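You operate a simulated robot arm through the tools that you are given. There is no shell and no other tool. Be economical: measure what you need, move in short steps, check, and stop when the job is done.

The job below is to be done with a simulated two-armed robot. You get a single attempt, and the scene is never put back.

Task
Hold the silver tin, lift the loaf out onto the cooling rack and put the tin away.
Fine: the tin goes in the deep drawer; shut the drawer. Set down upright: tin loaf.
Where things are to end (x, y in the base frame): silver loaf tin within 60 mm of [610, 90].

It is judged by the outcome, as a careful person would: the job done as asked, and still so three seconds after it is handed in. It fails if anything else is knocked over, pushed out of place, dropped, spilled or broken.

Robot
Two 7-joint arms with two-finger parallel grippers on one trunk, on a base that drives. Base frame: it is fixed to the floor where the robot stands at the start and does not move with it; the origin is under the middle of the robot, x ahead of it, y to its left, z up. Readings come in mm, degrees, newtons and seconds.
The left shoulder is at the start at [60, 144, 926], the right one opposite. With the tool pointing down near the work surface each hand reaches from about 280 to 700 mm from the robot's upright axis, wherever it stands, measured 20 degrees to its own side. Places, roughly: black loaf tin (24x10x7 cm) [600, 900, 900]; cooler [500, 500, 900]; deep baking drawer [600, 0, 500]; inside of the deep baking drawer [700, 0, 500]; silver loaf tin (24x9x6 cm) [500, 100, 900]. Payload 1.57 kg a hand.
The tool frame of a hand sits at the grasp point between the pads (the TCP): z along the fingers, y along the line on which they close. The tips reach 30 mm beyond it. Largest opening 110 mm; finger width 24, thickness 12; the body of the gripper, 48 by 112 mm, starts 78 mm behind the TCP.
Orientation is that of the tool frame in the base frame, as a unit quaternion [x, y, z, w]. With the fingers straight down and closing along the base's y, the tool's x points along the base's -x, its y along +y and its z along -z.

Tools
- The arms move only by the tool step_arm. It takes "left_deltas", "right_deltas" or both (then of equal length, played together; a hand with none holds still); each is a list of rows, each an object of numbers (a shift or turn left out is 0, a gripper value left out holds the last): "wx", "wy", "wz": the turn, a rotation vector about the tool's x, y, z in units of 6 degrees (1.0 is 6 degrees); "x", "y", "z": the shift along the tool's x, y, z in units of 50 mm (1.0 is 50 mm); "jaw": the gripper command, from -1 (fully open) to 1 (shut), values between in proportion. In form: [{"wx": .., "wy": .., "wz": .., "x": .., "y": .., "z": .., "jaw": ..}, ...]. A call has 1 to 12 rows; each row shifts and turns the commanded pose from where the row before left it, along the tool's axes as they then stand. A call with a number of a shift or a turn outside -1 to 1 is refused whole. Each row takes 0.2 s and may step no farther than 50 mm and 8.6 degrees from the row before; otherwise, or with a gripper value out of range, the whole call is refused. Where a pose cannot be reached the arm comes as near as it can. A force on the tool above 40 N (or 10 N above the force at the start of the call, whichever is more), or a blocked arm, ends the call early, and 0.2 s more pass. The fingers move at their own pace (about 45 mm/s each) and stop on an object; they squeeze with about 27 N. The grip force told is the motor's: it shows also when the fingers shut on nothing. Time passes only in rows, and 0.2 s behind the last, so rows that do not move let the fingers close. It gives the time, the measured TCP pose, the force on the tool (base axes), the opening and the grip force at its end, in the units of the frame above (readings bear some noise), with the torque about the TCP (base axes, N m) and any sound that the robot's microphone picked up.
- Cameras (640 x 400 px; columns grow to the right, rows downward): "scene" is now at [26.3, 40.7, 1525.9]; the picture's right is [0.59, -0.81, 0.00], its down [-0.68, -0.49, -0.54] and it looks along [0.43, 0.31, -0.84] (base axes); focal length 260 px, centre (320, 200). "left" rides on the left gripper at [70, -16, -141] in its tool frame; the picture's right is [0.23, 0.97, 0.00], its down [-0.86, 0.20, -0.48] and it looks along [-0.47, 0.11, 0.88] (tool axes); focal length 222 px, centre (320, 200). "right" rides on the right gripper at [70, 16, -141] in its tool frame; the picture's right is [-0.23, 0.97, 0.00], its down [-0.86, -0.20, -0.48] and it looks along [-0.47, -0.11, 0.88] (tool axes); focal length 222 px, centre (320, 200). There is no depth. A picture from a camera that has moved, and an enlarged one, comes with that camera's place and axes in the base frame and with its lens.
- capture(camera): a new picture of that camera. No time passes.
- raise_lower(by): slides the trunk up (or, below 0, down) by that many mm; the arms and the scene camera ride with it, the base frame stays. It gives what a move gives, with no picture.
- roll_base(legs): drives the robot by 1 to 6 legs, each [ahead, left, turn to the left] in mm, mm and degrees, along the robot's own axes; the way and the turn of a leg run together, so that a leg with both is an arc; at most 1500 mm and 180 degrees a leg. The arms and the cameras ride along, it lands a little off, and it stops where it bumps. It gives what a move gives.
- aim_head(pan, tilt): turns the head with the scene camera to pan (to the left, within 86 degrees either way) and tilt (down, from -29 to 69), counted from straight ahead of the robot. It gives what a move gives.
- close_up(camera, box): a new picture of the part [left, top, right, bottom] of that camera's present view, enlarged. No time passes.
- finish_job(): hands the job in; it is judged then, once.

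Go step by step. Nothing tells you exact positions but the pictures and the camera data: compare them with the known pose of the tool, close in by small moves and look again before you grip or let go. The budget is 120 turns and 88 pictures, counting those below and the enlarged ones. Unless the task says otherwise, let go and move clear before handing in, and close with one line.

The tools are called after ">>>" by a JSON object that holds its "name" and its "arguments". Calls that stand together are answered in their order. step_arm: Moves the arms, as the interface text tells. Its arguments: {"type":"object","properties":{"left_deltas":{"type":"array"},"right_deltas":{"type":"array"}},"required":[]} The other tools are called the same way: raise_lower (by) slides the trunk up or down; roll_base (legs) drives the base; aim_head (pan, tilt) turns the head that bears the scene camera; capture (camera) takes a picture; close_up (camera, box) takes an enlarged picture of a part of a camera's view; finish_job () hands the job in.

At the start:

```text
time_s: 0.0
left_tool_pos: [500.7, 358.6, 1000.5]
left_tcp_rot: [0.0, 1.0, 0.0, 0.0]
left_contact_force: [-0.1, -1.5, -0.7]
left_moment: [-0.01, 0.0, 0.0]
left_width: 109.9
left_gripper_force: 0.0
right_tool_pos: [461.0, -11.1, 1000.1]
right_tcp_rot: [0.0, 1.0, -0.001, 0.001]
right_contact_force: [0.4, -0.7, -0.8]
right_moment: [-0.05, 0.03, 0.02]
right_width: 110.1
right_gripper_force: 0.1
trunk travel left (down, up): [-525.0, 65.0]
robot x, y, heading: [-2.5, -1.7, 0.2]
head pan, tilt: [35.9, 57.5]
```

scene: 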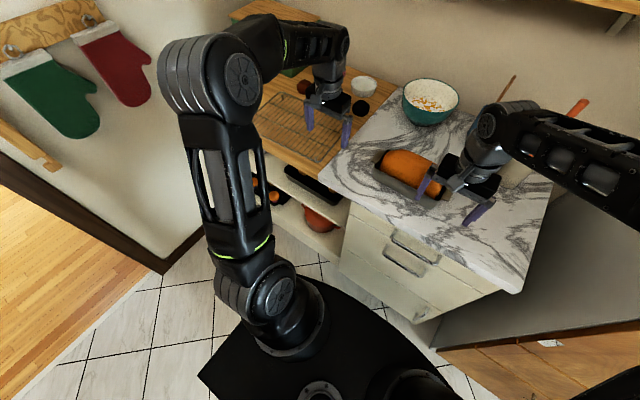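
right: 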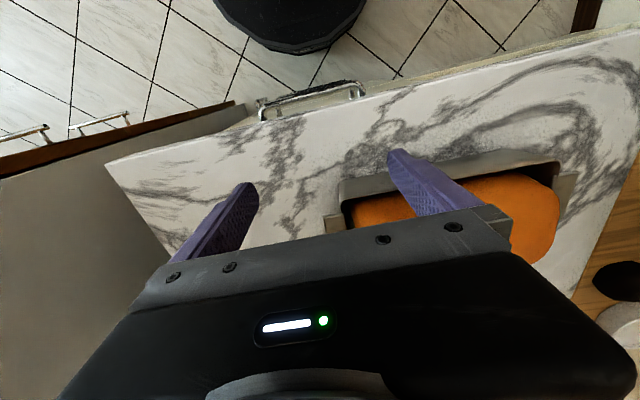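
left: 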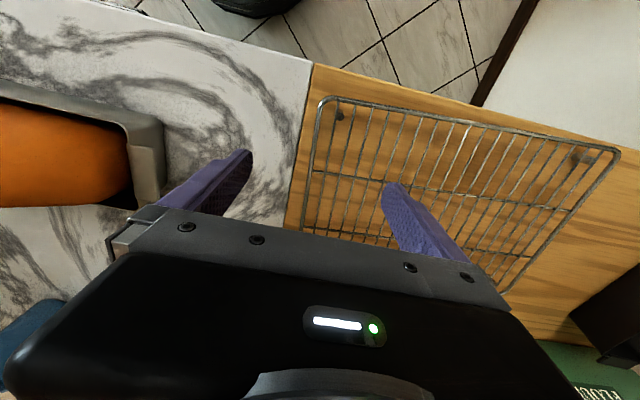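

The loaf sits in the silver tin at roughly [535, 100], with its long side close to the y axis, and the rack is to the left. I'll look closer at the tin, the drawers and the rack.

>>> {"name": "close_up", "arguments": {"camera": "scene", "box": [320, 120, 560, 330]}}

>>> {"name": "close_up", "arguments": {"camera": "scene", "box": [220, 50, 420, 250]}}

```text
1.90 times, centred on (440, 225) of scene
camera zoom: at [26.3, 40.7, 1525.9], right [0.59, -0.81, 0.0], down [-0.68, -0.49, -0.54], along [0.43, 0.31, -0.84], focal length 494 px, centre (91, 152)
```

zoom: 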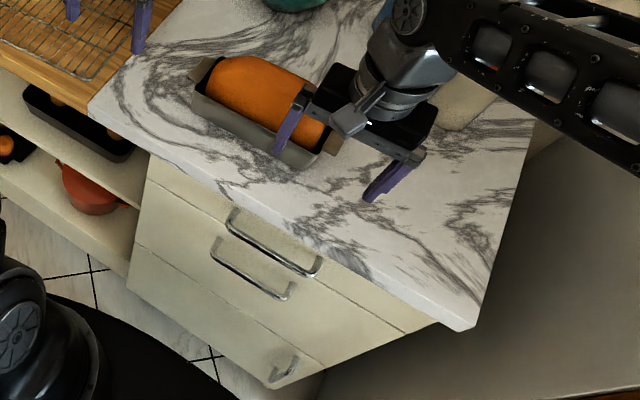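

```text
2.00 times, centred on (320, 150) of scene
camera zoom: at [26.3, 40.7, 1525.9], right [0.59, -0.81, 0.0], down [-0.68, -0.49, -0.54], along [0.43, 0.31, -0.84], focal length 519 px, centre (320, 300)
```

zoom: 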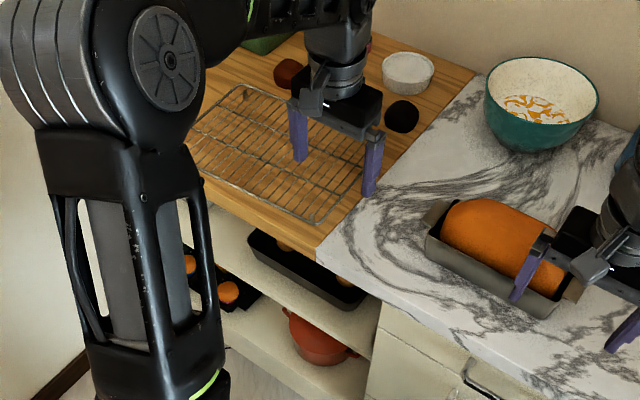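

The tin looks centred near [512, 93], with its long axis within about 5° of y. I'll lift the right hand aside to get a clear view of the tin and the drawers.

>>> {"name": "step_arm", "arguments": {"right_deltas": [{"z": -1}, {"z": -1}, {"y": -1}, {"y": -1}, {"y": -0.5}], "left_deltas": [{"z": -1}, {"z": -1}, {}, {}, {}]}}

>>> {"name": "aim_head", "arguments": {"pan": 8, "tilt": 60}}

>>> {"name": "capture", "arguments": {"camera": "scene"}}

>>> {"name": "capture", "arguments": {"camera": "right"}}

>>> {"name": "capture", "arguments": {"camera": "left"}}

```text
time_s: 1.2
left_tool_pos: [500.1, 358.1, 1085.2]
left_tcp_rot: [0.0, 1.0, -0.001, -0.003]
left_contact_force: [0.5, -0.4, 0.1]
left_moment: [-0.01, -0.01, -0.03]
left_width: 109.9
left_gripper_force: 0.1
left hand out of reach, approached as far as the arm can: row 2
right_tool_pos: [460.9, -137.3, 1099.6]
right_tcp_rot: [0.0, 1.0, -0.001, 0.0]
right_contact_force: [-0.1, 0.1, 0.0]
right_moment: [0.0, 0.01, -0.02]
right_width: 109.9
right_gripper_force: 0.1
trunk travel left (down, up): [-525.0, 65.0]
robot x, y, heading: [0.8, 0.7, 0.1]
head pan, tilt: [35.9, 57.5]
```

```text
time_s: 2.1
left_tool_pos: [501.2, 358.6, 1084.9]
left_tcp_rot: [0.0, 1.0, -0.001, -0.003]
left_contact_force: [-1.4, -0.7, 1.4]
left_moment: [0.0, 0.02, 0.02]
left_width: 110.2
left_gripper_force: 0.0
right_tool_pos: [460.3, -134.1, 1099.6]
right_tcp_rot: [0.0, 1.0, 0.0, 0.0]
right_contact_force: [0.5, 0.9, 0.5]
right_moment: [-0.02, -0.04, 0.0]
right_width: 110.2
right_gripper_force: 0.0
trunk travel left (down, up): [-525.0, 65.0]
robot x, y, heading: [-0.6, 3.7, 0.0]
head pan, tilt: [8.0, 60.0]
```

```text
82 pictures are left
camera scene: at [36.1, 9.4, 1523.0], right [0.14, -0.99, 0.0], down [-0.86, -0.12, -0.5], along [0.5, 0.07, -0.87], focal length 260 px, centre (320, 200)
```

scene: 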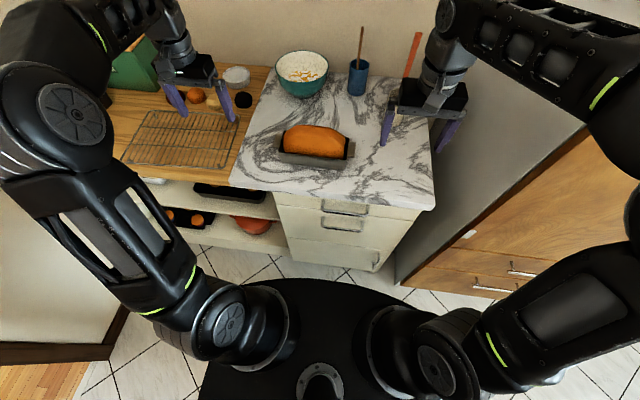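

```text
81 pictures are left
camera right: at [390.3, -117.7, 1240.1], right [0.23, 0.97, 0.0], down [0.86, -0.2, 0.48], along [0.47, -0.11, -0.88], focal length 222 px, centre (320, 200)
```

right: 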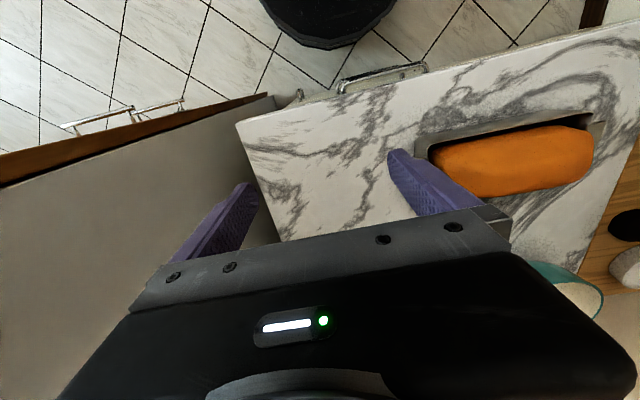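

```text
80 pictures are left
camera left: at [432.4, 344.1, 1227.2], right [-0.23, 0.97, 0.0], down [0.86, 0.2, 0.47], along [0.46, 0.11, -0.88], focal length 222 px, centre (320, 200)
```

left: 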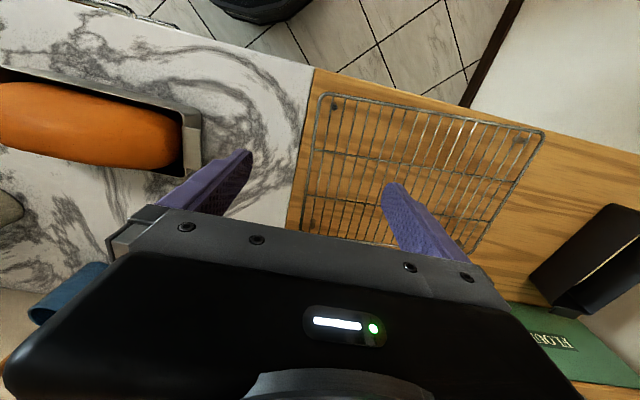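

Now the view is clear. I'll zoom in on the tin, the drawers and the rack for measurements.

>>> {"name": "close_up", "arguments": {"camera": "scene", "box": [220, 80, 400, 200]}}

>>> {"name": "close_up", "arguments": {"camera": "scene", "box": [260, 170, 440, 290]}}

>>> {"name": "close_up", "arguments": {"camera": "scene", "box": [100, 60, 280, 180]}}

```text
3.33 times, centred on (310, 140) of scene
camera zoom: at [36.1, 9.4, 1523.0], right [0.14, -0.99, 0.0], down [-0.86, -0.12, -0.5], along [0.5, 0.07, -0.87], focal length 865 px, centre (353, 400)
```

zoom: 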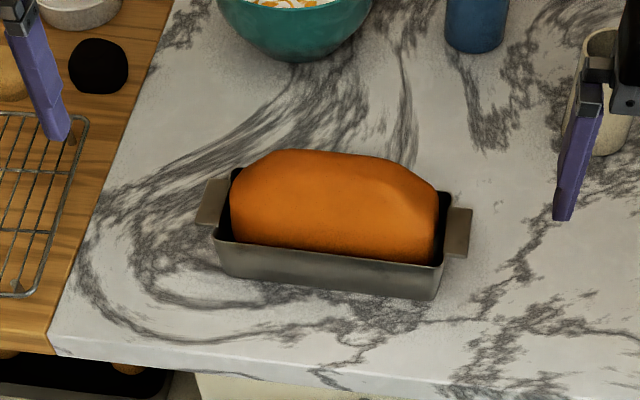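

```text
3.33 times, centred on (350, 230) of scene
camera zoom: at [36.1, 9.4, 1523.0], right [0.14, -0.99, 0.0], down [-0.86, -0.12, -0.5], along [0.5, 0.07, -0.87], focal length 865 px, centre (220, 100)
```

zoom: 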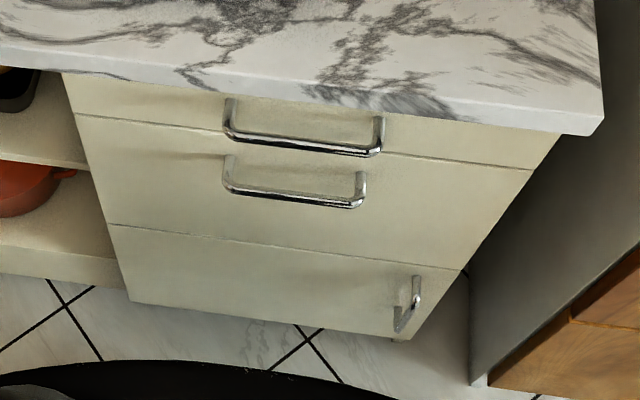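

```text
3.33 times, centred on (190, 120) of scene
camera zoom: at [36.1, 9.4, 1523.0], right [0.14, -0.99, 0.0], down [-0.86, -0.12, -0.5], along [0.5, 0.07, -0.87], focal length 865 px, centre (753, 467)
```

zoom: 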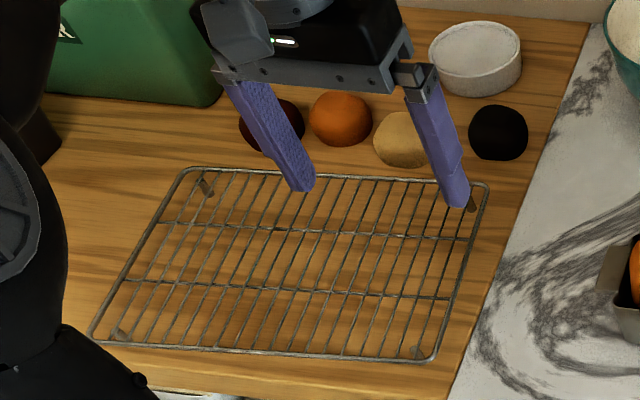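

Estimates: tin body x 497–579, y 0–190, with end tabs out to ±115 from its centre near [537, 95]. The rack is centred near [550, 508], and the deep drawer is the second front, with its handle at z≈700. I'll raise the trunk, shift left so both arms reach comfortably, and turn both hands to close along x.

>>> {"name": "raise_lower", "arguments": {"by": 60}}

>>> {"name": "roll_base", "arguments": {"legs": [[0, 150, 0]]}}

>>> {"name": "step_arm", "arguments": {"left_deltas": [{"wz": 1, "y": -1}, {"wz": 1}, {"wz": 1}, {"wz": 1}, {"wz": 1}, {"wz": 1}, {"wz": 1}, {"wz": 1}, {"wz": 1}, {"wz": 1}, {"wz": 1}, {"wz": 1}], "right_deltas": [{"wz": -1}, {"wz": -1}, {"wz": -1}, {"wz": -1}, {"wz": -1}, {"wz": -1}, {"wz": -1}, {"wz": -1}, {"wz": -1}, {"wz": -1}, {"wz": -1}, {"wz": -1}]}}

>>> {"name": "step_arm", "arguments": {"left_deltas": [{"wz": 1}, {"wz": 1}, {"wz": 1}], "right_deltas": [{"wz": -1}, {"wz": -1}, {"wz": -1}]}}

>>> {"name": "capture", "arguments": {"camera": "scene"}}

```text
time_s: 3.1
left_tool_pos: [501.9, 360.1, 1146.1]
left_tcp_rot: [0.0, 1.0, -0.001, -0.003]
left_contact_force: [0.9, 1.1, -0.2]
left_moment: [-0.01, 0.01, 0.04]
left_width: 110.2
left_gripper_force: 0.0
right_tool_pos: [460.7, -135.0, 1160.5]
right_tcp_rot: [0.0, 1.0, 0.0, 0.0]
right_contact_force: [-0.1, 0.2, 0.3]
right_moment: [-0.02, 0.01, -0.04]
right_width: 109.8
right_gripper_force: 0.0
trunk travel left (down, up): [-585.0, 5.0]
robot x, y, heading: [3.8, 1.2, -0.1]
head pan, tilt: [8.0, 60.0]
```

```text
time_s: 4.5
left_tool_pos: [500.4, 510.6, 1144.4]
left_tcp_rot: [0.0, 1.0, -0.001, -0.002]
left_contact_force: [1.1, 0.5, 0.2]
left_moment: [-0.04, 0.0, -0.01]
left_width: 109.7
left_gripper_force: 0.0
right_tool_pos: [458.9, 17.1, 1160.9]
right_tcp_rot: [0.0, 1.0, -0.001, 0.0]
right_contact_force: [0.0, 0.6, -1.2]
right_moment: [-0.05, 0.02, 0.02]
right_width: 109.9
right_gripper_force: 0.0
trunk travel left (down, up): [-585.0, 5.0]
robot x, y, heading: [1.1, 147.7, 0.4]
head pan, tilt: [8.0, 60.0]
```

```text
time_s: 7.1
left_tool_pos: [500.8, 460.1, 1144.7]
left_tcp_rot: [0.589, 0.808, -0.002, -0.001]
left_contact_force: [0.7, 1.0, 0.1]
left_moment: [-0.01, 0.03, 0.0]
left_width: 110.0
left_gripper_force: 0.1
right_tool_pos: [460.1, 14.4, 1159.9]
right_tcp_rot: [-0.589, 0.808, 0.0, 0.0]
right_contact_force: [0.9, -0.7, -0.4]
right_moment: [0.01, 0.0, -0.01]
right_width: 110.0
right_gripper_force: 0.0
trunk travel left (down, up): [-585.0, 5.0]
robot x, y, heading: [1.4, 151.6, -0.3]
head pan, tilt: [8.0, 60.0]
```

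```text
time_s: 7.9
left_tool_pos: [500.8, 459.8, 1145.5]
left_tcp_rot: [0.708, 0.706, -0.003, -0.002]
left_contact_force: [0.3, 0.0, -0.3]
left_moment: [-0.01, -0.02, 0.0]
left_width: 110.0
left_gripper_force: 0.0
right_tool_pos: [460.3, 14.9, 1159.5]
right_tcp_rot: [0.708, -0.706, -0.001, 0.0]
right_contact_force: [0.6, 0.0, -0.3]
right_moment: [-0.01, -0.03, 0.0]
right_width: 109.9
right_gripper_force: 0.0
trunk travel left (down, up): [-585.0, 5.0]
robot x, y, heading: [1.2, 148.1, 0.0]
head pan, tilt: [8.0, 60.0]
```

```text
76 pictures are left
camera scene: at [36.0, 158.9, 1583.0], right [0.14, -0.99, 0.0], down [-0.86, -0.12, -0.5], along [0.49, 0.07, -0.87], focal length 260 px, centre (320, 200)
```

scene: 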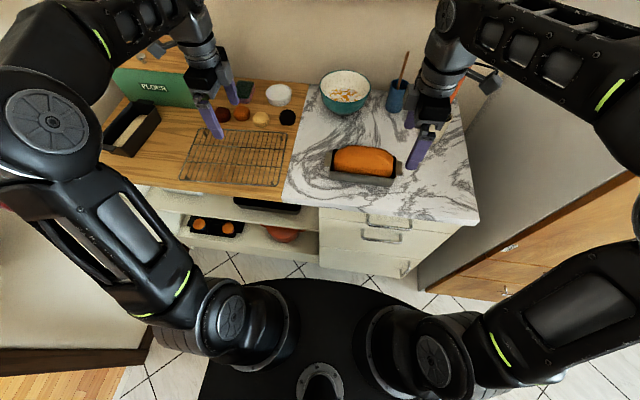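

Both hands are turned. I'll bring the right hand over the −y end of the tin, leaning outward 18°, and the left hand over the loaf, both still high.

>>> {"name": "step_arm", "arguments": {"right_deltas": [{"y": -0.8, "wy": -1}, {"y": -0.76, "wy": -1}, {"wy": -1}, {}, {}, {}, {}, {}], "left_deltas": [{"x": -1}, {"x": -1}, {"x": -1}, {"x": -1}, {"x": -1}, {"x": -1}, {"x": -0.9}, {"y": 0.76}]}}

>>> {"name": "capture", "arguments": {"camera": "left"}}

>>> {"name": "capture", "arguments": {"camera": "right"}}

>>> {"name": "capture", "arguments": {"camera": "scene"}}

```text
time_s: 9.7
left_tool_pos: [500.6, 137.7, 1146.7]
left_tcp_rot: [0.707, 0.708, -0.001, 0.001]
left_contact_force: [0.3, 0.2, 0.1]
left_moment: [0.01, -0.01, 0.03]
left_width: 109.9
left_gripper_force: 0.0
left hand out of reach, approached as far as the arm can: row 7, 8
right_tool_pos: [537.9, 12.5, 1160.1]
right_tcp_rot: [0.699, -0.698, -0.111, -0.111]
right_contact_force: [-0.2, 0.2, -0.4]
right_moment: [0.02, 0.01, 0.04]
right_width: 110.3
right_gripper_force: 0.1
trunk travel left (down, up): [-585.0, 5.0]
robot x, y, heading: [1.5, 147.9, 0.2]
head pan, tilt: [8.0, 60.0]
```

```text
75 pictures are left
camera left: at [484.7, 208.0, 1288.7], right [0.97, 0.23, 0.0], down [0.2, -0.85, 0.48], along [0.11, -0.47, -0.88], focal length 222 px, centre (320, 200)
```

left: 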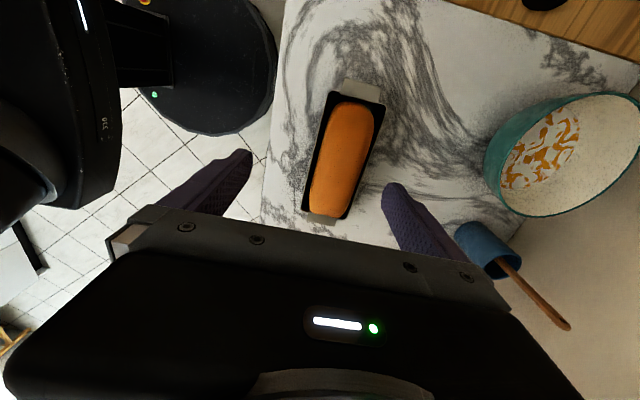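

```text
74 pictures are left
camera right: at [521.9, -94.8, 1271.4], right [-0.97, 0.21, 0.07], down [0.2, 0.67, 0.72], along [0.11, 0.71, -0.69], focal length 222 px, centre (320, 200)
```

right: 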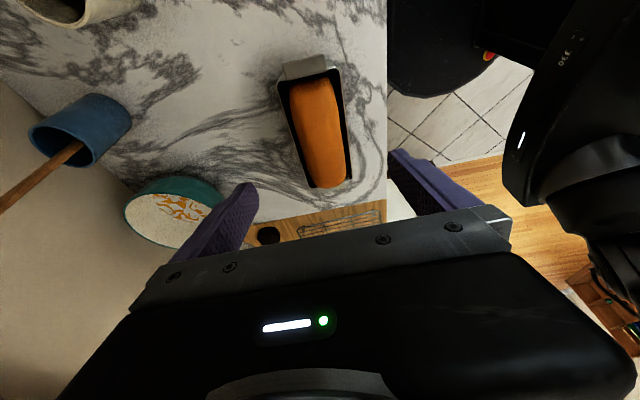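

```text
73 pictures are left
camera scene: at [36.2, 158.5, 1583.0], right [0.14, -0.99, 0.0], down [-0.86, -0.12, -0.5], along [0.49, 0.07, -0.87], focal length 260 px, centre (320, 200)
```

scene: 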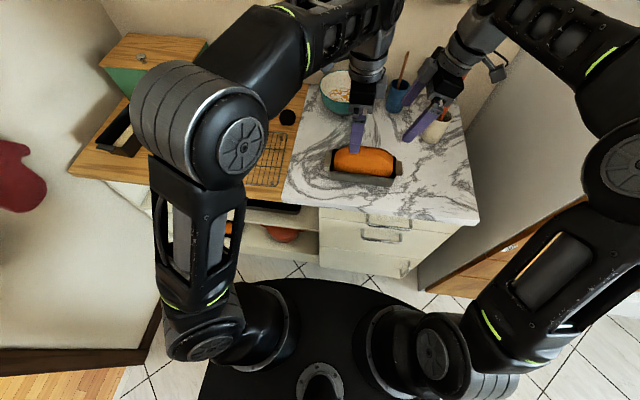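

The measurements agree: tin rim x≈498–576, y≈2–197, centre x≈537. I'll lower the right hand to just above the rim and the left to above the loaf, then check.

>>> {"name": "step_arm", "arguments": {"right_deltas": [{"z": 0.95, "x": 0.29}, {"z": 0.95, "x": 0.29}, {"z": 0.95, "x": 0.29}, {}]}}

>>> {"name": "step_arm", "arguments": {"left_deltas": [{"z": 0.8}, {"z": 0.5}, {}]}}

>>> {"name": "capture", "arguments": {"camera": "right"}}

>>> {"name": "capture", "arguments": {"camera": "left"}}

```text
time_s: 10.7
left_tool_pos: [500.5, 137.6, 1147.8]
left_tcp_rot: [0.707, 0.707, -0.001, 0.003]
left_contact_force: [0.0, 0.7, 0.1]
left_moment: [-0.01, -0.01, 0.0]
left_width: 110.0
left_gripper_force: 0.1
right_tool_pos: [537.8, 17.4, 1010.1]
right_tcp_rot: [0.699, -0.698, -0.112, -0.11]
right_contact_force: [-0.7, 0.2, -0.2]
right_moment: [-0.01, 0.02, 0.03]
right_width: 109.9
right_gripper_force: 0.0
trunk travel left (down, up): [-585.0, 5.0]
robot x, y, heading: [0.0, 149.9, 0.1]
head pan, tilt: [8.0, 60.0]
```

```text
time_s: 11.5
left_tool_pos: [500.6, 136.6, 1081.5]
left_tcp_rot: [0.707, 0.707, -0.003, -0.001]
left_contact_force: [0.6, 0.0, -0.1]
left_moment: [-0.01, 0.03, 0.01]
left_width: 109.8
left_gripper_force: 0.0
right_tool_pos: [538.4, 16.3, 1010.6]
right_tcp_rot: [0.698, -0.698, -0.111, -0.111]
right_contact_force: [0.7, 0.3, 0.0]
right_moment: [0.01, 0.0, 0.01]
right_width: 109.9
right_gripper_force: 0.0
trunk travel left (down, up): [-585.0, 5.0]
robot x, y, heading: [0.1, 147.6, -0.2]
head pan, tilt: [8.0, 60.0]
```

```text
72 pictures are left
camera right: at [521.6, -91.9, 1122.7], right [-0.97, 0.22, 0.07], down [0.2, 0.67, 0.72], along [0.11, 0.71, -0.69], focal length 222 px, centre (320, 200)
```

right: 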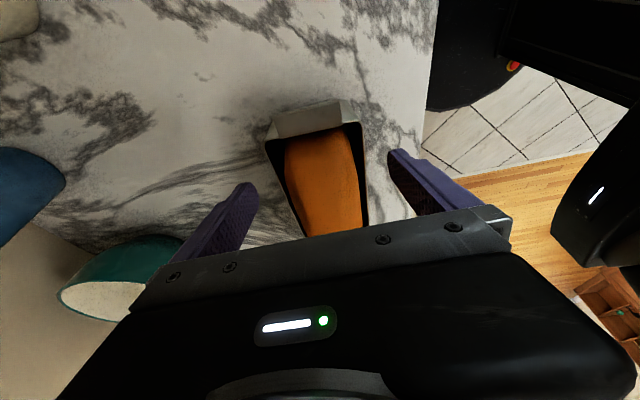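

```text
71 pictures are left
camera left: at [485.1, 207.7, 1223.5], right [0.97, 0.23, -0.01], down [0.2, -0.85, 0.48], along [0.1, -0.47, -0.88], focal length 222 px, centre (320, 200)
```

left: 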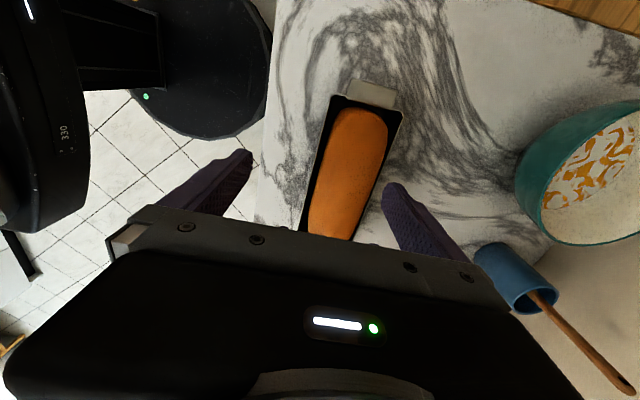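

The tin is centred under the right hand (x≈536). I'll descend and grip the tin across its width at the −y end.

>>> {"name": "step_arm", "arguments": {"right_deltas": [{"z": 0.54, "x": 0.17, "y": 0.04}, {"z": 0.54, "x": 0.17}, {}]}}

>>> {"name": "step_arm", "arguments": {"right_deltas": [{"jaw": 1}, {"jaw": 1}, {"jaw": 1}, {"jaw": 1}, {"jaw": 1}]}}

>>> {"name": "capture", "arguments": {"camera": "right"}}

```text
time_s: 12.3
left_tool_pos: [501.1, 136.6, 1083.1]
left_tcp_rot: [0.708, 0.707, -0.002, -0.001]
left_contact_force: [0.6, 0.3, 1.0]
left_moment: [0.0, 0.02, 0.01]
left_width: 109.8
left_gripper_force: 0.1
right_tool_pos: [535.8, 18.1, 954.9]
right_tcp_rot: [0.699, -0.698, -0.111, -0.111]
right_contact_force: [-0.4, 0.6, 1.2]
right_moment: [0.0, 0.0, -0.01]
right_width: 110.1
right_gripper_force: 0.0
trunk travel left (down, up): [-585.0, 5.0]
robot x, y, heading: [1.4, 149.7, 0.0]
head pan, tilt: [8.0, 60.0]
```

```text
time_s: 13.5
left_tool_pos: [500.4, 135.5, 1083.5]
left_tcp_rot: [0.707, 0.707, -0.002, -0.001]
left_contact_force: [1.2, 0.6, -0.1]
left_moment: [0.02, 0.0, 0.02]
left_width: 109.9
left_gripper_force: 0.1
right_tool_pos: [536.0, 18.1, 954.9]
right_tcp_rot: [0.698, -0.698, -0.111, -0.111]
right_contact_force: [-0.1, -0.2, -0.4]
right_moment: [0.04, -0.11, -0.2]
right_width: 87.9
right_gripper_force: 26.5
trunk travel left (down, up): [-585.0, 5.0]
robot x, y, heading: [-3.9, 148.8, -0.4]
head pan, tilt: [8.0, 60.0]
```

```text
70 pictures are left
camera right: at [520.1, -90.9, 1065.6], right [-0.97, 0.22, 0.07], down [0.2, 0.67, 0.72], along [0.11, 0.71, -0.69], focal length 222 px, centre (320, 200)
```

right: 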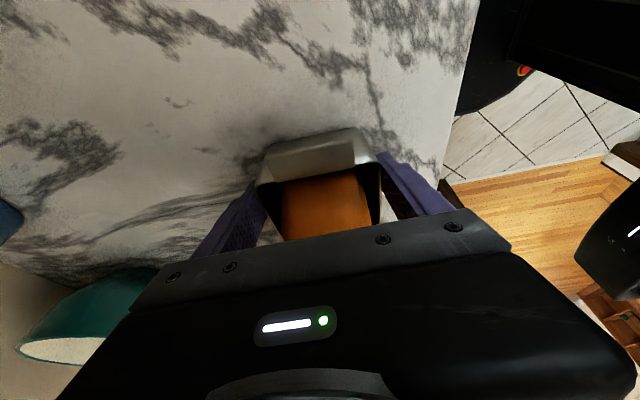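

The tin is held (88 mm wide, 26 N). Now I'll centre the left hand over the loaf.

>>> {"name": "step_arm", "arguments": {"left_deltas": [{"z": 0.5}, {"y": 0.5, "x": -0.3}, {"y": 0.2, "x": -0.25}, {}]}}

>>> {"name": "capture", "arguments": {"camera": "left"}}

>>> {"name": "capture", "arguments": {"camera": "scene"}}

```text
time_s: 14.5
left_tool_pos: [533.8, 109.6, 1055.9]
left_tcp_rot: [0.707, 0.708, -0.002, -0.001]
left_contact_force: [0.0, -0.2, -0.5]
left_moment: [-0.02, 0.03, -0.01]
left_width: 109.9
left_gripper_force: 0.1
right_tool_pos: [535.3, 18.2, 953.5]
right_tcp_rot: [-0.698, 0.699, 0.111, 0.111]
right_contact_force: [-0.5, -0.8, -0.5]
right_moment: [0.03, 0.0, -0.05]
right_width: 87.8
right_gripper_force: 27.1
trunk travel left (down, up): [-585.0, 5.0]
robot x, y, heading: [2.3, 148.5, 0.1]
head pan, tilt: [8.0, 60.0]
```

```text
69 pictures are left
camera left: at [519.7, 180.0, 1198.3], right [0.97, 0.23, -0.01], down [0.2, -0.85, 0.48], along [0.1, -0.47, -0.88], focal length 222 px, centre (320, 200)
```

left: 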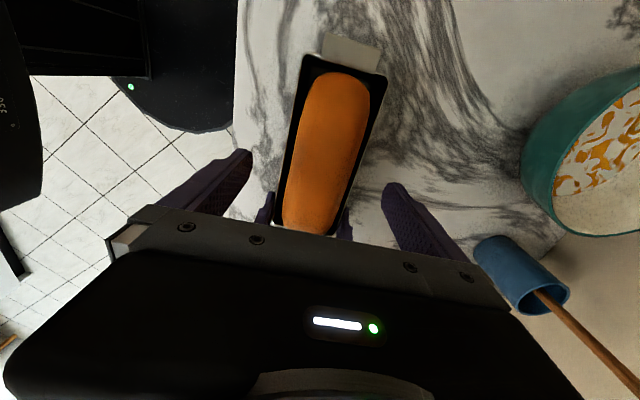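

```text
68 pictures are left
camera scene: at [36.0, 158.8, 1583.0], right [0.14, -0.99, 0.0], down [-0.86, -0.12, -0.5], along [0.49, 0.07, -0.87], focal length 260 px, centre (320, 200)
```

scene: 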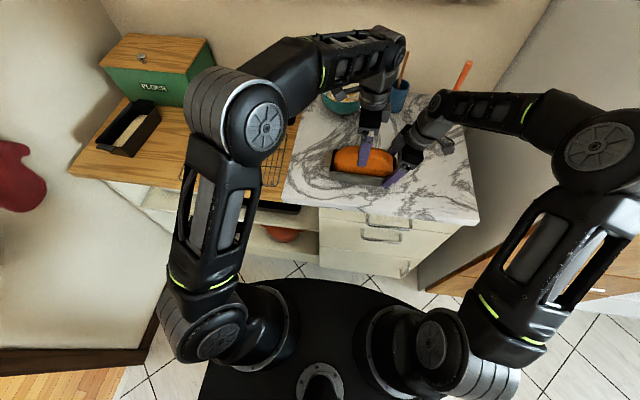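

The loaf spans y≈10–188, x≈508–572, and the left hand is over its middle. I'll descend so the tips end just above the rim, and close gently.

>>> {"name": "step_arm", "arguments": {"left_deltas": [{"z": 0.6, "y": 0.06, "x": -0.1}, {"z": 0.6}, {}]}}

>>> {"name": "step_arm", "arguments": {"left_deltas": [{"jaw": -0.2}, {"jaw": 0.1}, {"jaw": 1}, {"jaw": 1}, {"jaw": 1}, {"jaw": 1}]}}

>>> {"name": "capture", "arguments": {"camera": "left"}}

>>> {"name": "close_up", "arguments": {"camera": "scene", "box": [310, 120, 430, 200]}}

```text
time_s: 15.3
left_tool_pos: [536.3, 104.0, 997.1]
left_tcp_rot: [0.708, 0.707, -0.002, -0.002]
left_contact_force: [-0.5, -0.4, 0.4]
left_moment: [-0.01, -0.01, -0.01]
left_width: 109.9
left_gripper_force: 0.1
right_tool_pos: [537.4, 18.3, 955.0]
right_tcp_rot: [-0.698, 0.698, 0.11, 0.111]
right_contact_force: [-0.6, -0.3, -0.6]
right_moment: [-0.05, 0.07, 0.04]
right_width: 87.7
right_gripper_force: 27.1
trunk travel left (down, up): [-585.0, 5.0]
robot x, y, heading: [1.2, 153.5, 0.2]
head pan, tilt: [8.0, 60.0]
```

```text
time_s: 16.7
left_tool_pos: [537.2, 105.4, 997.2]
left_tcp_rot: [0.707, 0.707, -0.002, -0.001]
left_contact_force: [1.1, 1.1, 0.2]
left_moment: [0.02, -0.06, -0.07]
left_width: 64.9
left_gripper_force: 26.9
right_tool_pos: [536.1, 17.0, 954.9]
right_tcp_rot: [0.699, -0.698, -0.111, -0.111]
right_contact_force: [-0.9, -0.4, -0.2]
right_moment: [-0.01, 0.08, -0.11]
right_width: 87.4
right_gripper_force: 26.8
trunk travel left (down, up): [-585.0, 5.0]
robot x, y, heading: [-0.9, 148.0, -0.0]
head pan, tilt: [8.0, 60.0]
```

```text
67 pictures are left
camera left: at [522.4, 175.3, 1138.2], right [0.97, 0.23, -0.01], down [0.2, -0.85, 0.48], along [0.1, -0.47, -0.88], focal length 222 px, centre (320, 200)
```

left: 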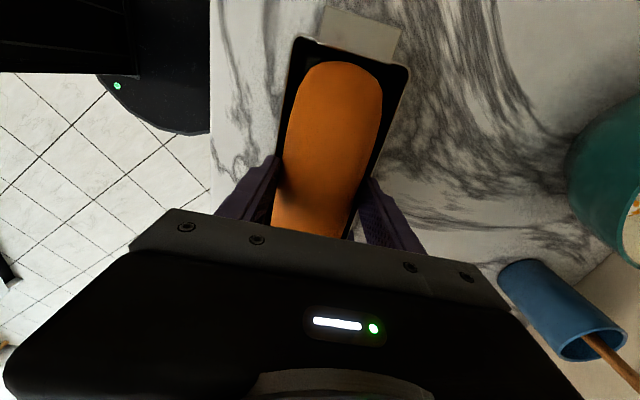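

```text
5.00 times, centred on (370, 160) of scene
camera zoom: at [36.3, 158.8, 1583.0], right [0.14, -0.99, 0.0], down [-0.86, -0.12, -0.5], along [0.49, 0.07, -0.87], focal length 1298 px, centre (70, 400)
```

zoom: 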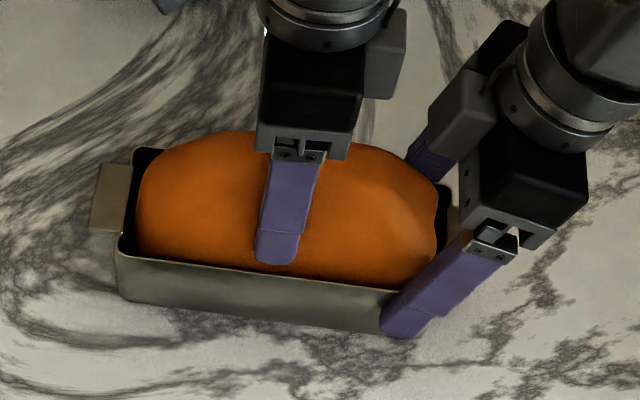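

The loaf is gripped, 65 mm wide. I'll lift it slowly while the right hand holds the tin.

>>> {"name": "step_arm", "arguments": {"left_deltas": [{"z": -0.15}, {"z": -0.2}, {"z": -0.3}, {"z": -0.3}, {}]}}

>>> {"name": "close_up", "arguments": {"camera": "scene", "box": [310, 100, 460, 200]}}

```text
time_s: 17.9
left_tool_pos: [537.5, 104.8, 1043.8]
left_tcp_rot: [0.707, 0.707, -0.003, -0.002]
left_contact_force: [0.8, 0.9, -6.1]
left_moment: [0.19, 0.0, 0.06]
left_width: 64.5
left_gripper_force: 27.5
right_tool_pos: [537.3, 18.1, 954.6]
right_tcp_rot: [0.699, -0.698, -0.111, -0.11]
right_contact_force: [-0.7, -1.0, 0.8]
right_moment: [-0.02, -0.05, -0.01]
right_width: 87.6
right_gripper_force: 27.3
trunk travel left (down, up): [-585.0, 5.0]
robot x, y, heading: [-1.4, 151.3, -0.1]
head pan, tilt: [8.0, 60.0]
```

```text
4.00 times, centred on (385, 150) of scene
camera zoom: at [36.5, 158.8, 1582.9], right [0.14, -0.99, 0.0], down [-0.86, -0.12, -0.5], along [0.49, 0.07, -0.87], focal length 1038 px, centre (60, 400)
```

zoom: 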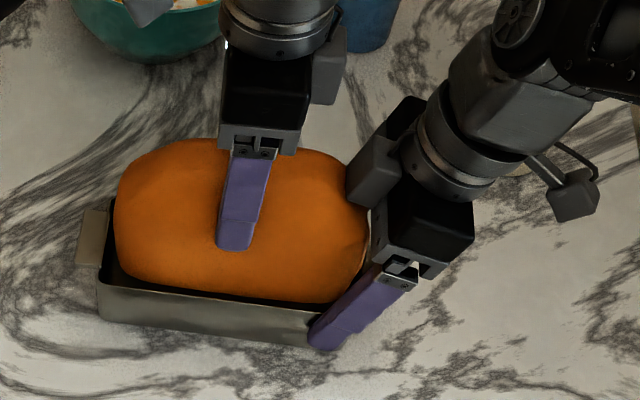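

The loaf comes free (about 6 N, its own weight). I'll release the tin and pull the right hand back outward before lifting further.

>>> {"name": "step_arm", "arguments": {"right_deltas": [{"jaw": -1}, {"jaw": -1}, {"jaw": -1}, {"z": -0.5, "x": 0.1}, {"z": -1, "x": 0.3}, {"z": -1, "x": 0.5}, {"x": 1}, {"x": 1}]}}

>>> {"name": "step_arm", "arguments": {"left_deltas": [{"z": -0.4}, {"z": -0.4}, {"z": -0.3}, {}]}}

>>> {"name": "capture", "arguments": {"camera": "scene"}}

```text
refused: row 5 steps farther than a row can; nothing moved
```

```text
time_s: 18.9
left_tool_pos: [538.3, 103.2, 1098.5]
left_tcp_rot: [0.707, 0.707, -0.002, -0.001]
left_contact_force: [0.4, 4.5, -6.9]
left_moment: [0.52, 0.01, -0.05]
left_width: 63.1
left_gripper_force: 26.7
right_tool_pos: [536.7, 18.0, 954.8]
right_tcp_rot: [0.699, -0.698, -0.11, -0.11]
right_contact_force: [-0.6, -4.6, 5.1]
right_moment: [0.66, -0.04, 0.01]
right_width: 87.8
right_gripper_force: 27.0
trunk travel left (down, up): [-585.0, 5.0]
robot x, y, heading: [1.6, 150.3, -0.0]
head pan, tilt: [8.0, 60.0]
```

```text
64 pictures are left
camera scene: at [36.3, 158.8, 1583.0], right [0.14, -0.99, 0.0], down [-0.86, -0.12, -0.5], along [0.49, 0.07, -0.87], focal length 260 px, centre (320, 200)
```

scene: 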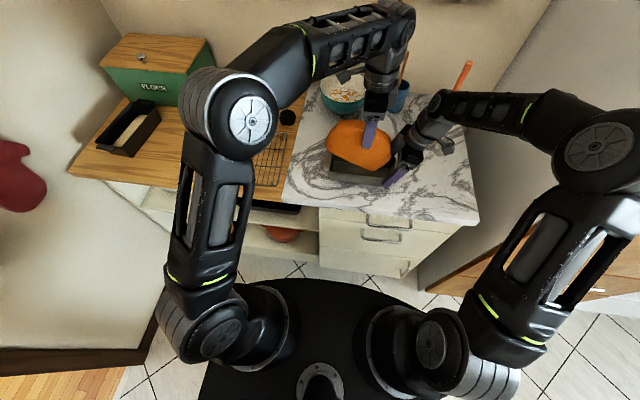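

That call was refused, so the lift left the loaf leaning on the right hand and tilting slightly. I'll move the loaf away in +y, which is free now that it's above the rim.

>>> {"name": "step_arm", "arguments": {"left_deltas": [{"x": 0.4}, {"x": 0.6}, {"x": 0.6}, {}]}}

>>> {"name": "close_up", "arguments": {"camera": "scene", "box": [280, 80, 430, 180]}}

>>> {"name": "capture", "arguments": {"camera": "left"}}

```text
time_s: 19.9
left_tool_pos: [538.6, 185.1, 1099.4]
left_tcp_rot: [0.707, 0.707, -0.003, -0.001]
left_contact_force: [0.0, 0.6, -2.3]
left_moment: [-0.05, 0.0, 0.04]
left_width: 62.9
left_gripper_force: 26.7
right_tool_pos: [535.2, 17.8, 953.7]
right_tcp_rot: [0.699, -0.698, -0.111, -0.11]
right_contact_force: [-0.8, -0.1, 1.7]
right_moment: [0.27, 0.03, 0.07]
right_width: 87.6
right_gripper_force: 27.3
trunk travel left (down, up): [-585.0, 5.0]
robot x, y, heading: [1.4, 148.1, -0.0]
head pan, tilt: [8.0, 60.0]
```

```text
4.00 times, centred on (355, 130) of scene
camera zoom: at [36.2, 158.9, 1582.9], right [0.14, -0.99, 0.0], down [-0.86, -0.12, -0.5], along [0.49, 0.07, -0.87], focal length 1038 px, centre (180, 480)
```

zoom: 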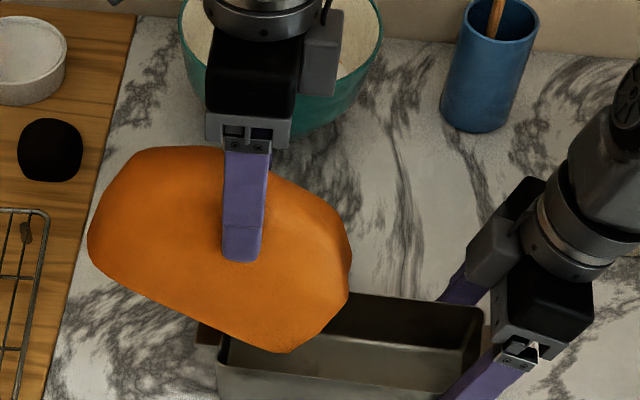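

```text
62 pictures are left
camera left: at [522.9, 255.6, 1240.7], right [0.97, 0.23, -0.01], down [0.2, -0.85, 0.48], along [0.1, -0.47, -0.88], focal length 222 px, centre (320, 200)
```

left: 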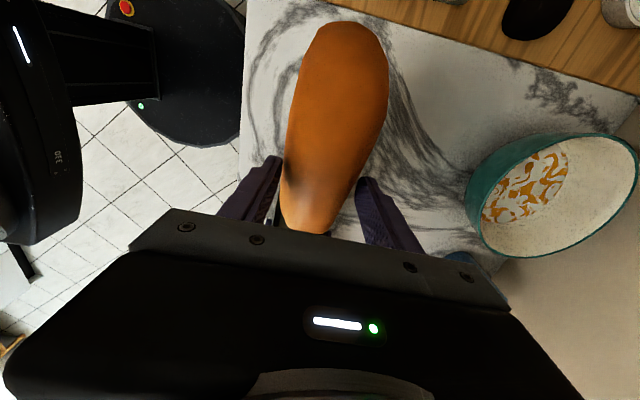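

The loaf has pitched about 25° in the grip, −y end low, and is touching the tin's rim. I'll lift it straight up and clear.

>>> {"name": "step_arm", "arguments": {"left_deltas": [{"z": -0.4}, {"z": -0.4}, {"x": 1}, {"x": 1}, {}]}}

>>> {"name": "capture", "arguments": {"camera": "scene"}}

>>> {"name": "close_up", "arguments": {"camera": "scene", "box": [250, 80, 430, 200]}}

```text
time_s: 21.1
left_tool_pos: [538.8, 286.1, 1129.3]
left_tcp_rot: [0.707, 0.708, -0.002, -0.002]
left_contact_force: [-0.1, -0.2, -2.6]
left_moment: [-0.06, -0.03, 0.0]
left_width: 63.1
left_gripper_force: 26.6
left hand out of reach, approached as far as the arm can: row 2
right_tool_pos: [536.7, 17.4, 954.5]
right_tcp_rot: [0.699, -0.698, -0.111, -0.11]
right_contact_force: [-0.1, -0.7, 0.5]
right_moment: [-0.15, 0.06, 0.0]
right_width: 87.4
right_gripper_force: 27.2
trunk travel left (down, up): [-585.0, 5.0]
robot x, y, heading: [-1.8, 148.7, 0.2]
head pan, tilt: [8.0, 60.0]
```

```text
61 pictures are left
camera scene: at [36.3, 158.7, 1582.9], right [0.14, -0.99, 0.0], down [-0.86, -0.12, -0.5], along [0.49, 0.07, -0.87], focal length 260 px, centre (320, 200)
```

scene: 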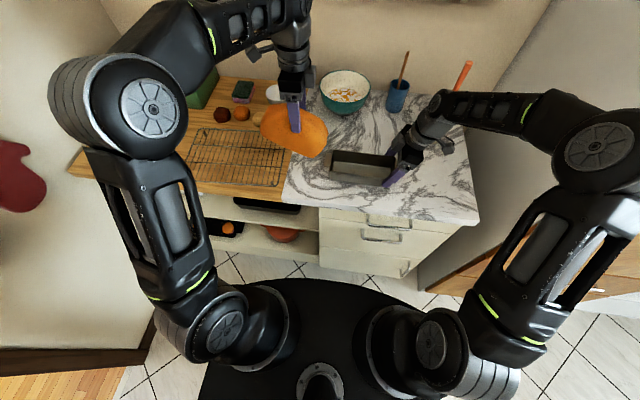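

```text
3.33 times, centred on (340, 140) of scene
camera zoom: at [36.3, 158.7, 1582.9], right [0.14, -0.99, 0.0], down [-0.86, -0.12, -0.5], along [0.49, 0.07, -0.87], focal length 865 px, centre (253, 400)
```

zoom: 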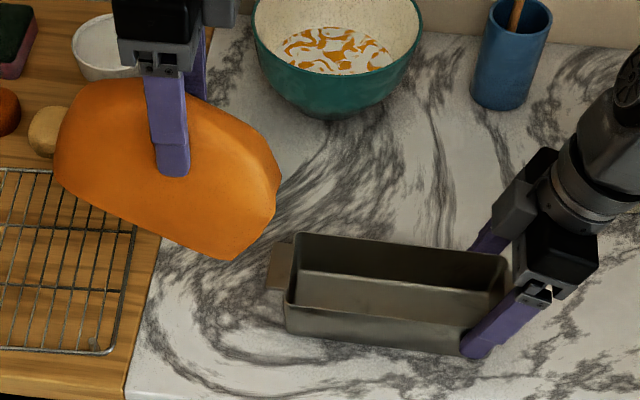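

The tin stands upright and empty, and the loaf is clear. I'll carry it over the rack and tilt the hand to level it.

>>> {"name": "step_arm", "arguments": {"left_deltas": [{"x": 1}, {"x": 1}, {"x": 1}, {"x": 1}, {"x": 0.3}, {"z": 0.6}, {"wy": -1}, {"wy": -1}, {"wy": -1}, {}]}}

>>> {"name": "capture", "arguments": {"camera": "scene"}}

>>> {"name": "close_up", "arguments": {"camera": "scene", "box": [160, 60, 310, 200]}}

>>> {"name": "capture", "arguments": {"camera": "left"}}

```text
time_s: 23.3
left_tool_pos: [539.5, 500.9, 1098.8]
left_tcp_rot: [0.703, 0.703, -0.076, 0.074]
left_contact_force: [0.2, -0.5, -2.4]
left_moment: [-0.02, 0.03, 0.0]
left_width: 63.0
left_gripper_force: 27.1
left hand out of reach, approached as far as the arm can: row 9
right_tool_pos: [536.2, 16.6, 954.0]
right_tcp_rot: [-0.698, 0.698, 0.11, 0.111]
right_contact_force: [0.6, -0.1, 0.0]
right_moment: [-0.12, 0.02, -0.03]
right_width: 87.4
right_gripper_force: 27.2
trunk travel left (down, up): [-585.0, 5.0]
robot x, y, heading: [-3.9, 152.1, 0.0]
head pan, tilt: [8.0, 60.0]
```

```text
59 pictures are left
camera scene: at [36.5, 159.3, 1582.9], right [0.14, -0.99, 0.0], down [-0.86, -0.12, -0.5], along [0.49, 0.07, -0.87], focal length 260 px, centre (320, 200)
```

scene: 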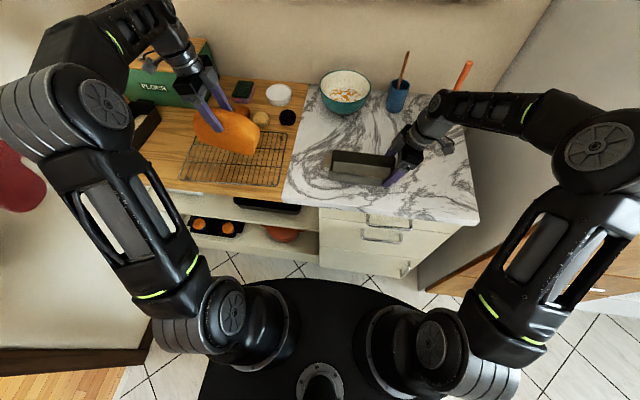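

```text
2.86 times, centred on (235, 130) of scene
camera zoom: at [36.5, 159.3, 1582.9], right [0.14, -0.99, 0.0], down [-0.86, -0.12, -0.5], along [0.49, 0.07, -0.87], focal length 742 px, centre (563, 400)
```

zoom: 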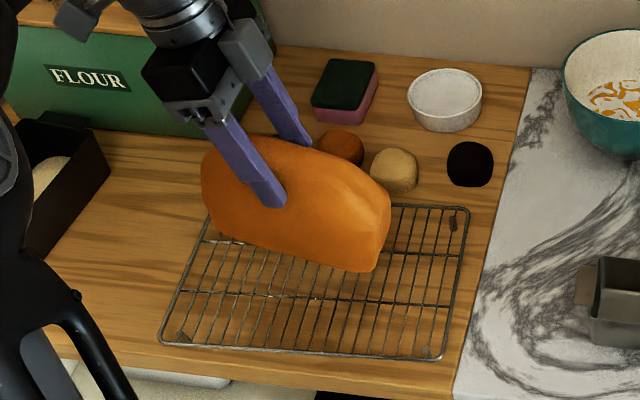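

```text
57 pictures are left
camera left: at [523.8, 599.1, 1222.8], right [0.97, 0.22, -0.05], down [0.2, -0.74, 0.65], along [0.1, -0.64, -0.76], focal length 222 px, centre (320, 200)
```

left: 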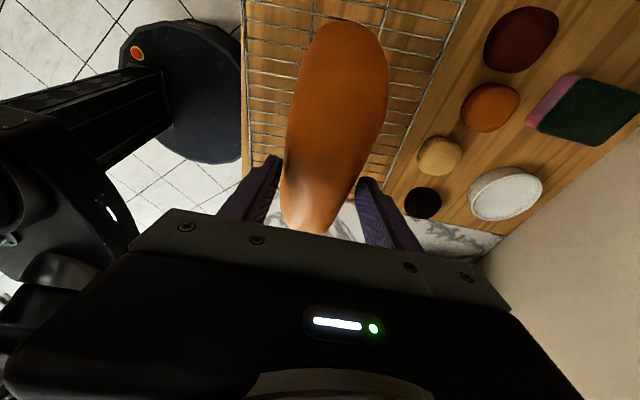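

The hand is tilted 12° and the loaf still needs about 15–18° more. I'll lower a bit for reach and tilt further.

>>> {"name": "step_arm", "arguments": {"left_deltas": [{"z": 0.7, "x": 0.15}, {"wy": -1}, {"wy": -1}, {"wy": -0.5}, {}]}}

>>> {"name": "close_up", "arguments": {"camera": "scene", "box": [160, 80, 310, 200]}}

```text
time_s: 24.5
left_tool_pos: [537.9, 499.1, 1062.5]
left_tcp_rot: [0.691, 0.692, -0.151, 0.146]
left_contact_force: [-0.2, 0.4, -3.1]
left_moment: [0.02, -0.02, 0.0]
left_width: 63.0
left_gripper_force: 26.7
left hand out of reach, approached as far as the arm can: row 4
right_tool_pos: [537.1, 17.6, 954.4]
right_tcp_rot: [-0.698, 0.699, 0.11, 0.111]
right_contact_force: [0.1, 0.0, 0.3]
right_moment: [-0.12, 0.0, 0.04]
right_width: 87.6
right_gripper_force: 27.5
trunk travel left (down, up): [-585.0, 5.0]
robot x, y, heading: [-1.9, 150.4, 0.0]
head pan, tilt: [8.0, 60.0]
```

```text
3.33 times, centred on (235, 140) of scene
camera zoom: at [36.5, 159.3, 1582.9], right [0.14, -0.99, 0.0], down [-0.86, -0.12, -0.5], along [0.49, 0.07, -0.87], focal length 865 px, centre (603, 400)
```

zoom: 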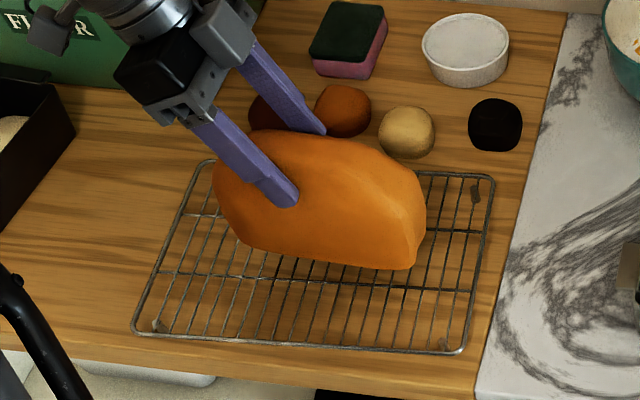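

About 10° of tilt remains. I'll lower a little and tilt again.

>>> {"name": "step_arm", "arguments": {"left_deltas": [{"z": 0.45, "x": 0.21}, {"wy": -1}, {"wy": -0.7}, {}]}}

>>> {"name": "close_up", "arguments": {"camera": "scene", "box": [160, 80, 310, 200]}}

>>> {"name": "capture", "arguments": {"camera": "left"}}

```text
time_s: 25.5
left_tool_pos: [538.1, 499.4, 1038.0]
left_tcp_rot: [0.683, 0.683, -0.186, 0.181]
left_contact_force: [0.2, -0.3, -3.3]
left_moment: [0.06, 0.02, -0.01]
left_width: 62.7
left_gripper_force: 26.8
left hand out of reach, approached as far as the arm can: row 3
right_tool_pos: [537.2, 18.4, 953.5]
right_tcp_rot: [0.699, -0.698, -0.111, -0.11]
right_contact_force: [-0.5, -0.6, -0.3]
right_moment: [-0.08, 0.03, -0.01]
right_width: 87.5
right_gripper_force: 26.9
trunk travel left (down, up): [-585.0, 5.0]
robot x, y, heading: [-1.6, 149.4, 0.4]
head pan, tilt: [8.0, 60.0]
```

```text
3.33 times, centred on (235, 140) of scene
camera zoom: at [36.4, 159.4, 1582.9], right [0.14, -0.99, 0.0], down [-0.86, -0.12, -0.5], along [0.49, 0.07, -0.87], focal length 865 px, centre (603, 400)
```

zoom: 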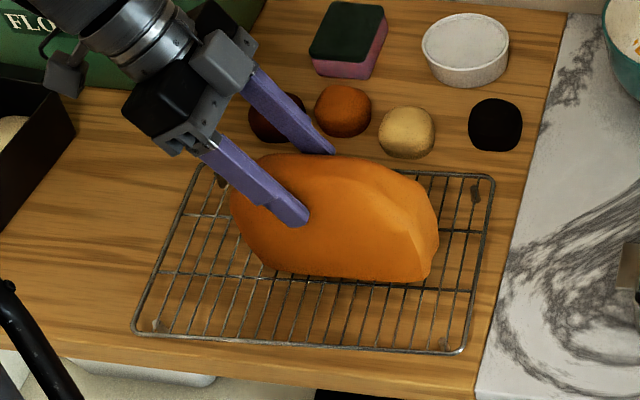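

```text
54 pictures are left
camera left: at [522.4, 632.5, 1125.6], right [0.97, 0.2, -0.12], down [0.2, -0.5, 0.84], along [0.11, -0.84, -0.53], focal length 222 px, centre (320, 200)
```

left: 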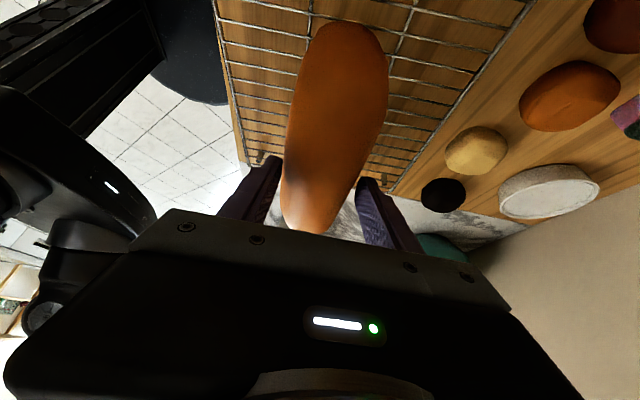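

The loaf is nearly level now and spans y≈372–568 above the rack. I'll release the tin and retract the right hand, so that a small base shift can centre the loaf on the rack.

>>> {"name": "step_arm", "arguments": {"right_deltas": [{"jaw": -1}, {"jaw": -1}, {"jaw": -1}, {"z": -0.5}, {"z": -0.95}, {"z": -0.95}, {"z": -0.95}, {}]}}

>>> {"name": "roll_base", "arguments": {"legs": [[0, 35, 0]]}}

>>> {"name": "capture", "arguments": {"camera": "scene"}}

```text
time_s: 27.3
left_tool_pos: [537.9, 500.4, 1038.0]
left_tcp_rot: [0.683, 0.683, -0.186, 0.181]
left_contact_force: [-0.1, -0.6, -3.1]
left_moment: [0.05, -0.03, 0.0]
left_width: 62.8
left_gripper_force: 27.0
right_tool_pos: [537.5, -33.5, 1114.2]
right_tcp_rot: [0.699, -0.698, -0.11, -0.11]
right_contact_force: [-0.7, 0.2, -0.7]
right_moment: [0.01, 0.02, 0.02]
right_width: 109.8
right_gripper_force: 0.0
trunk travel left (down, up): [-585.0, 5.0]
robot x, y, heading: [-0.4, 147.6, -0.2]
head pan, tilt: [8.0, 60.0]
```

```text
time_s: 28.1
left_tool_pos: [536.9, 536.8, 1037.6]
left_tcp_rot: [0.682, 0.684, -0.186, 0.182]
left_contact_force: [-0.2, 0.3, -3.6]
left_moment: [0.02, -0.04, -0.01]
left_width: 62.8
left_gripper_force: 27.4
right_tool_pos: [537.2, 1.9, 1114.0]
right_tcp_rot: [0.699, -0.698, -0.11, -0.11]
right_contact_force: [0.7, 1.0, 0.4]
right_moment: [-0.03, 0.0, -0.01]
right_width: 110.0
right_gripper_force: 0.1
trunk travel left (down, up): [-585.0, 5.0]
robot x, y, heading: [0.9, 184.6, -0.0]
head pan, tilt: [8.0, 60.0]
```

```text
53 pictures are left
camera scene: at [36.3, 196.5, 1582.9], right [0.14, -0.99, 0.0], down [-0.86, -0.12, -0.5], along [0.49, 0.07, -0.87], focal length 260 px, centre (320, 200)
```

scene: 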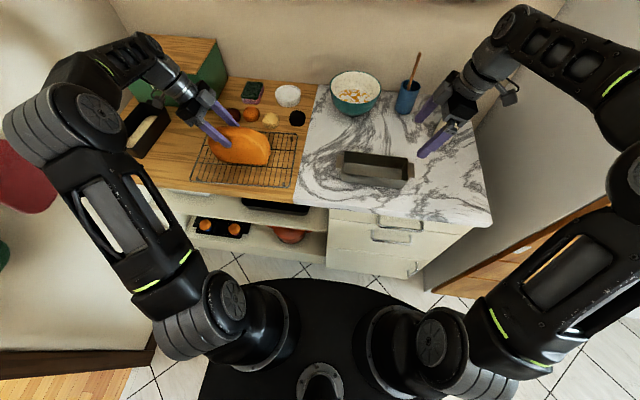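

Loaf is now centred along the rack. I'll lower it gradually, watching the force.

>>> {"name": "step_arm", "arguments": {"left_deltas": [{"z": 0.17, "x": 0.1}, {"z": 0.1, "x": 0.06}, {}]}}

>>> {"name": "close_up", "arguments": {"camera": "scene", "box": [170, 90, 320, 200]}}

```text
time_s: 28.9
left_tool_pos: [537.2, 533.0, 1025.7]
left_tcp_rot: [0.683, 0.683, -0.184, 0.184]
left_contact_force: [0.9, -2.9, 29.2]
left_moment: [-0.29, -0.05, 0.0]
left_width: 63.3
left_gripper_force: 26.9
right_tool_pos: [534.8, 0.4, 1115.8]
right_tcp_rot: [0.699, -0.698, -0.111, -0.112]
right_contact_force: [-0.1, -0.2, -1.0]
right_moment: [0.02, 0.03, 0.02]
right_width: 109.9
right_gripper_force: 0.1
trunk travel left (down, up): [-585.0, 5.0]
robot x, y, heading: [3.5, 184.7, -0.0]
head pan, tilt: [8.0, 60.0]
```

```text
3.64 times, centred on (245, 145) of scene
camera zoom: at [33.5, 191.7, 1583.4], right [0.14, -0.99, 0.0], down [-0.86, -0.12, -0.5], along [0.5, 0.07, -0.87], focal length 944 px, centre (593, 400)
```

zoom: 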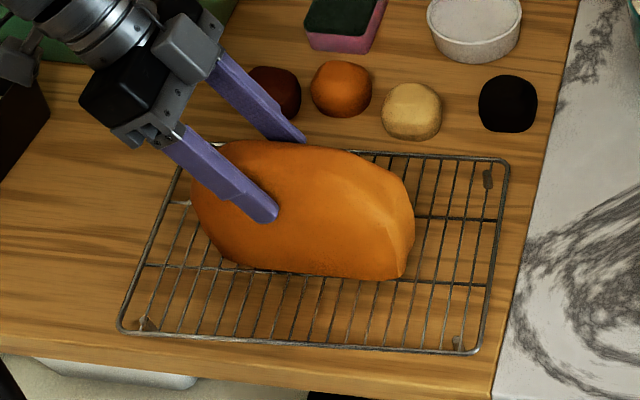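

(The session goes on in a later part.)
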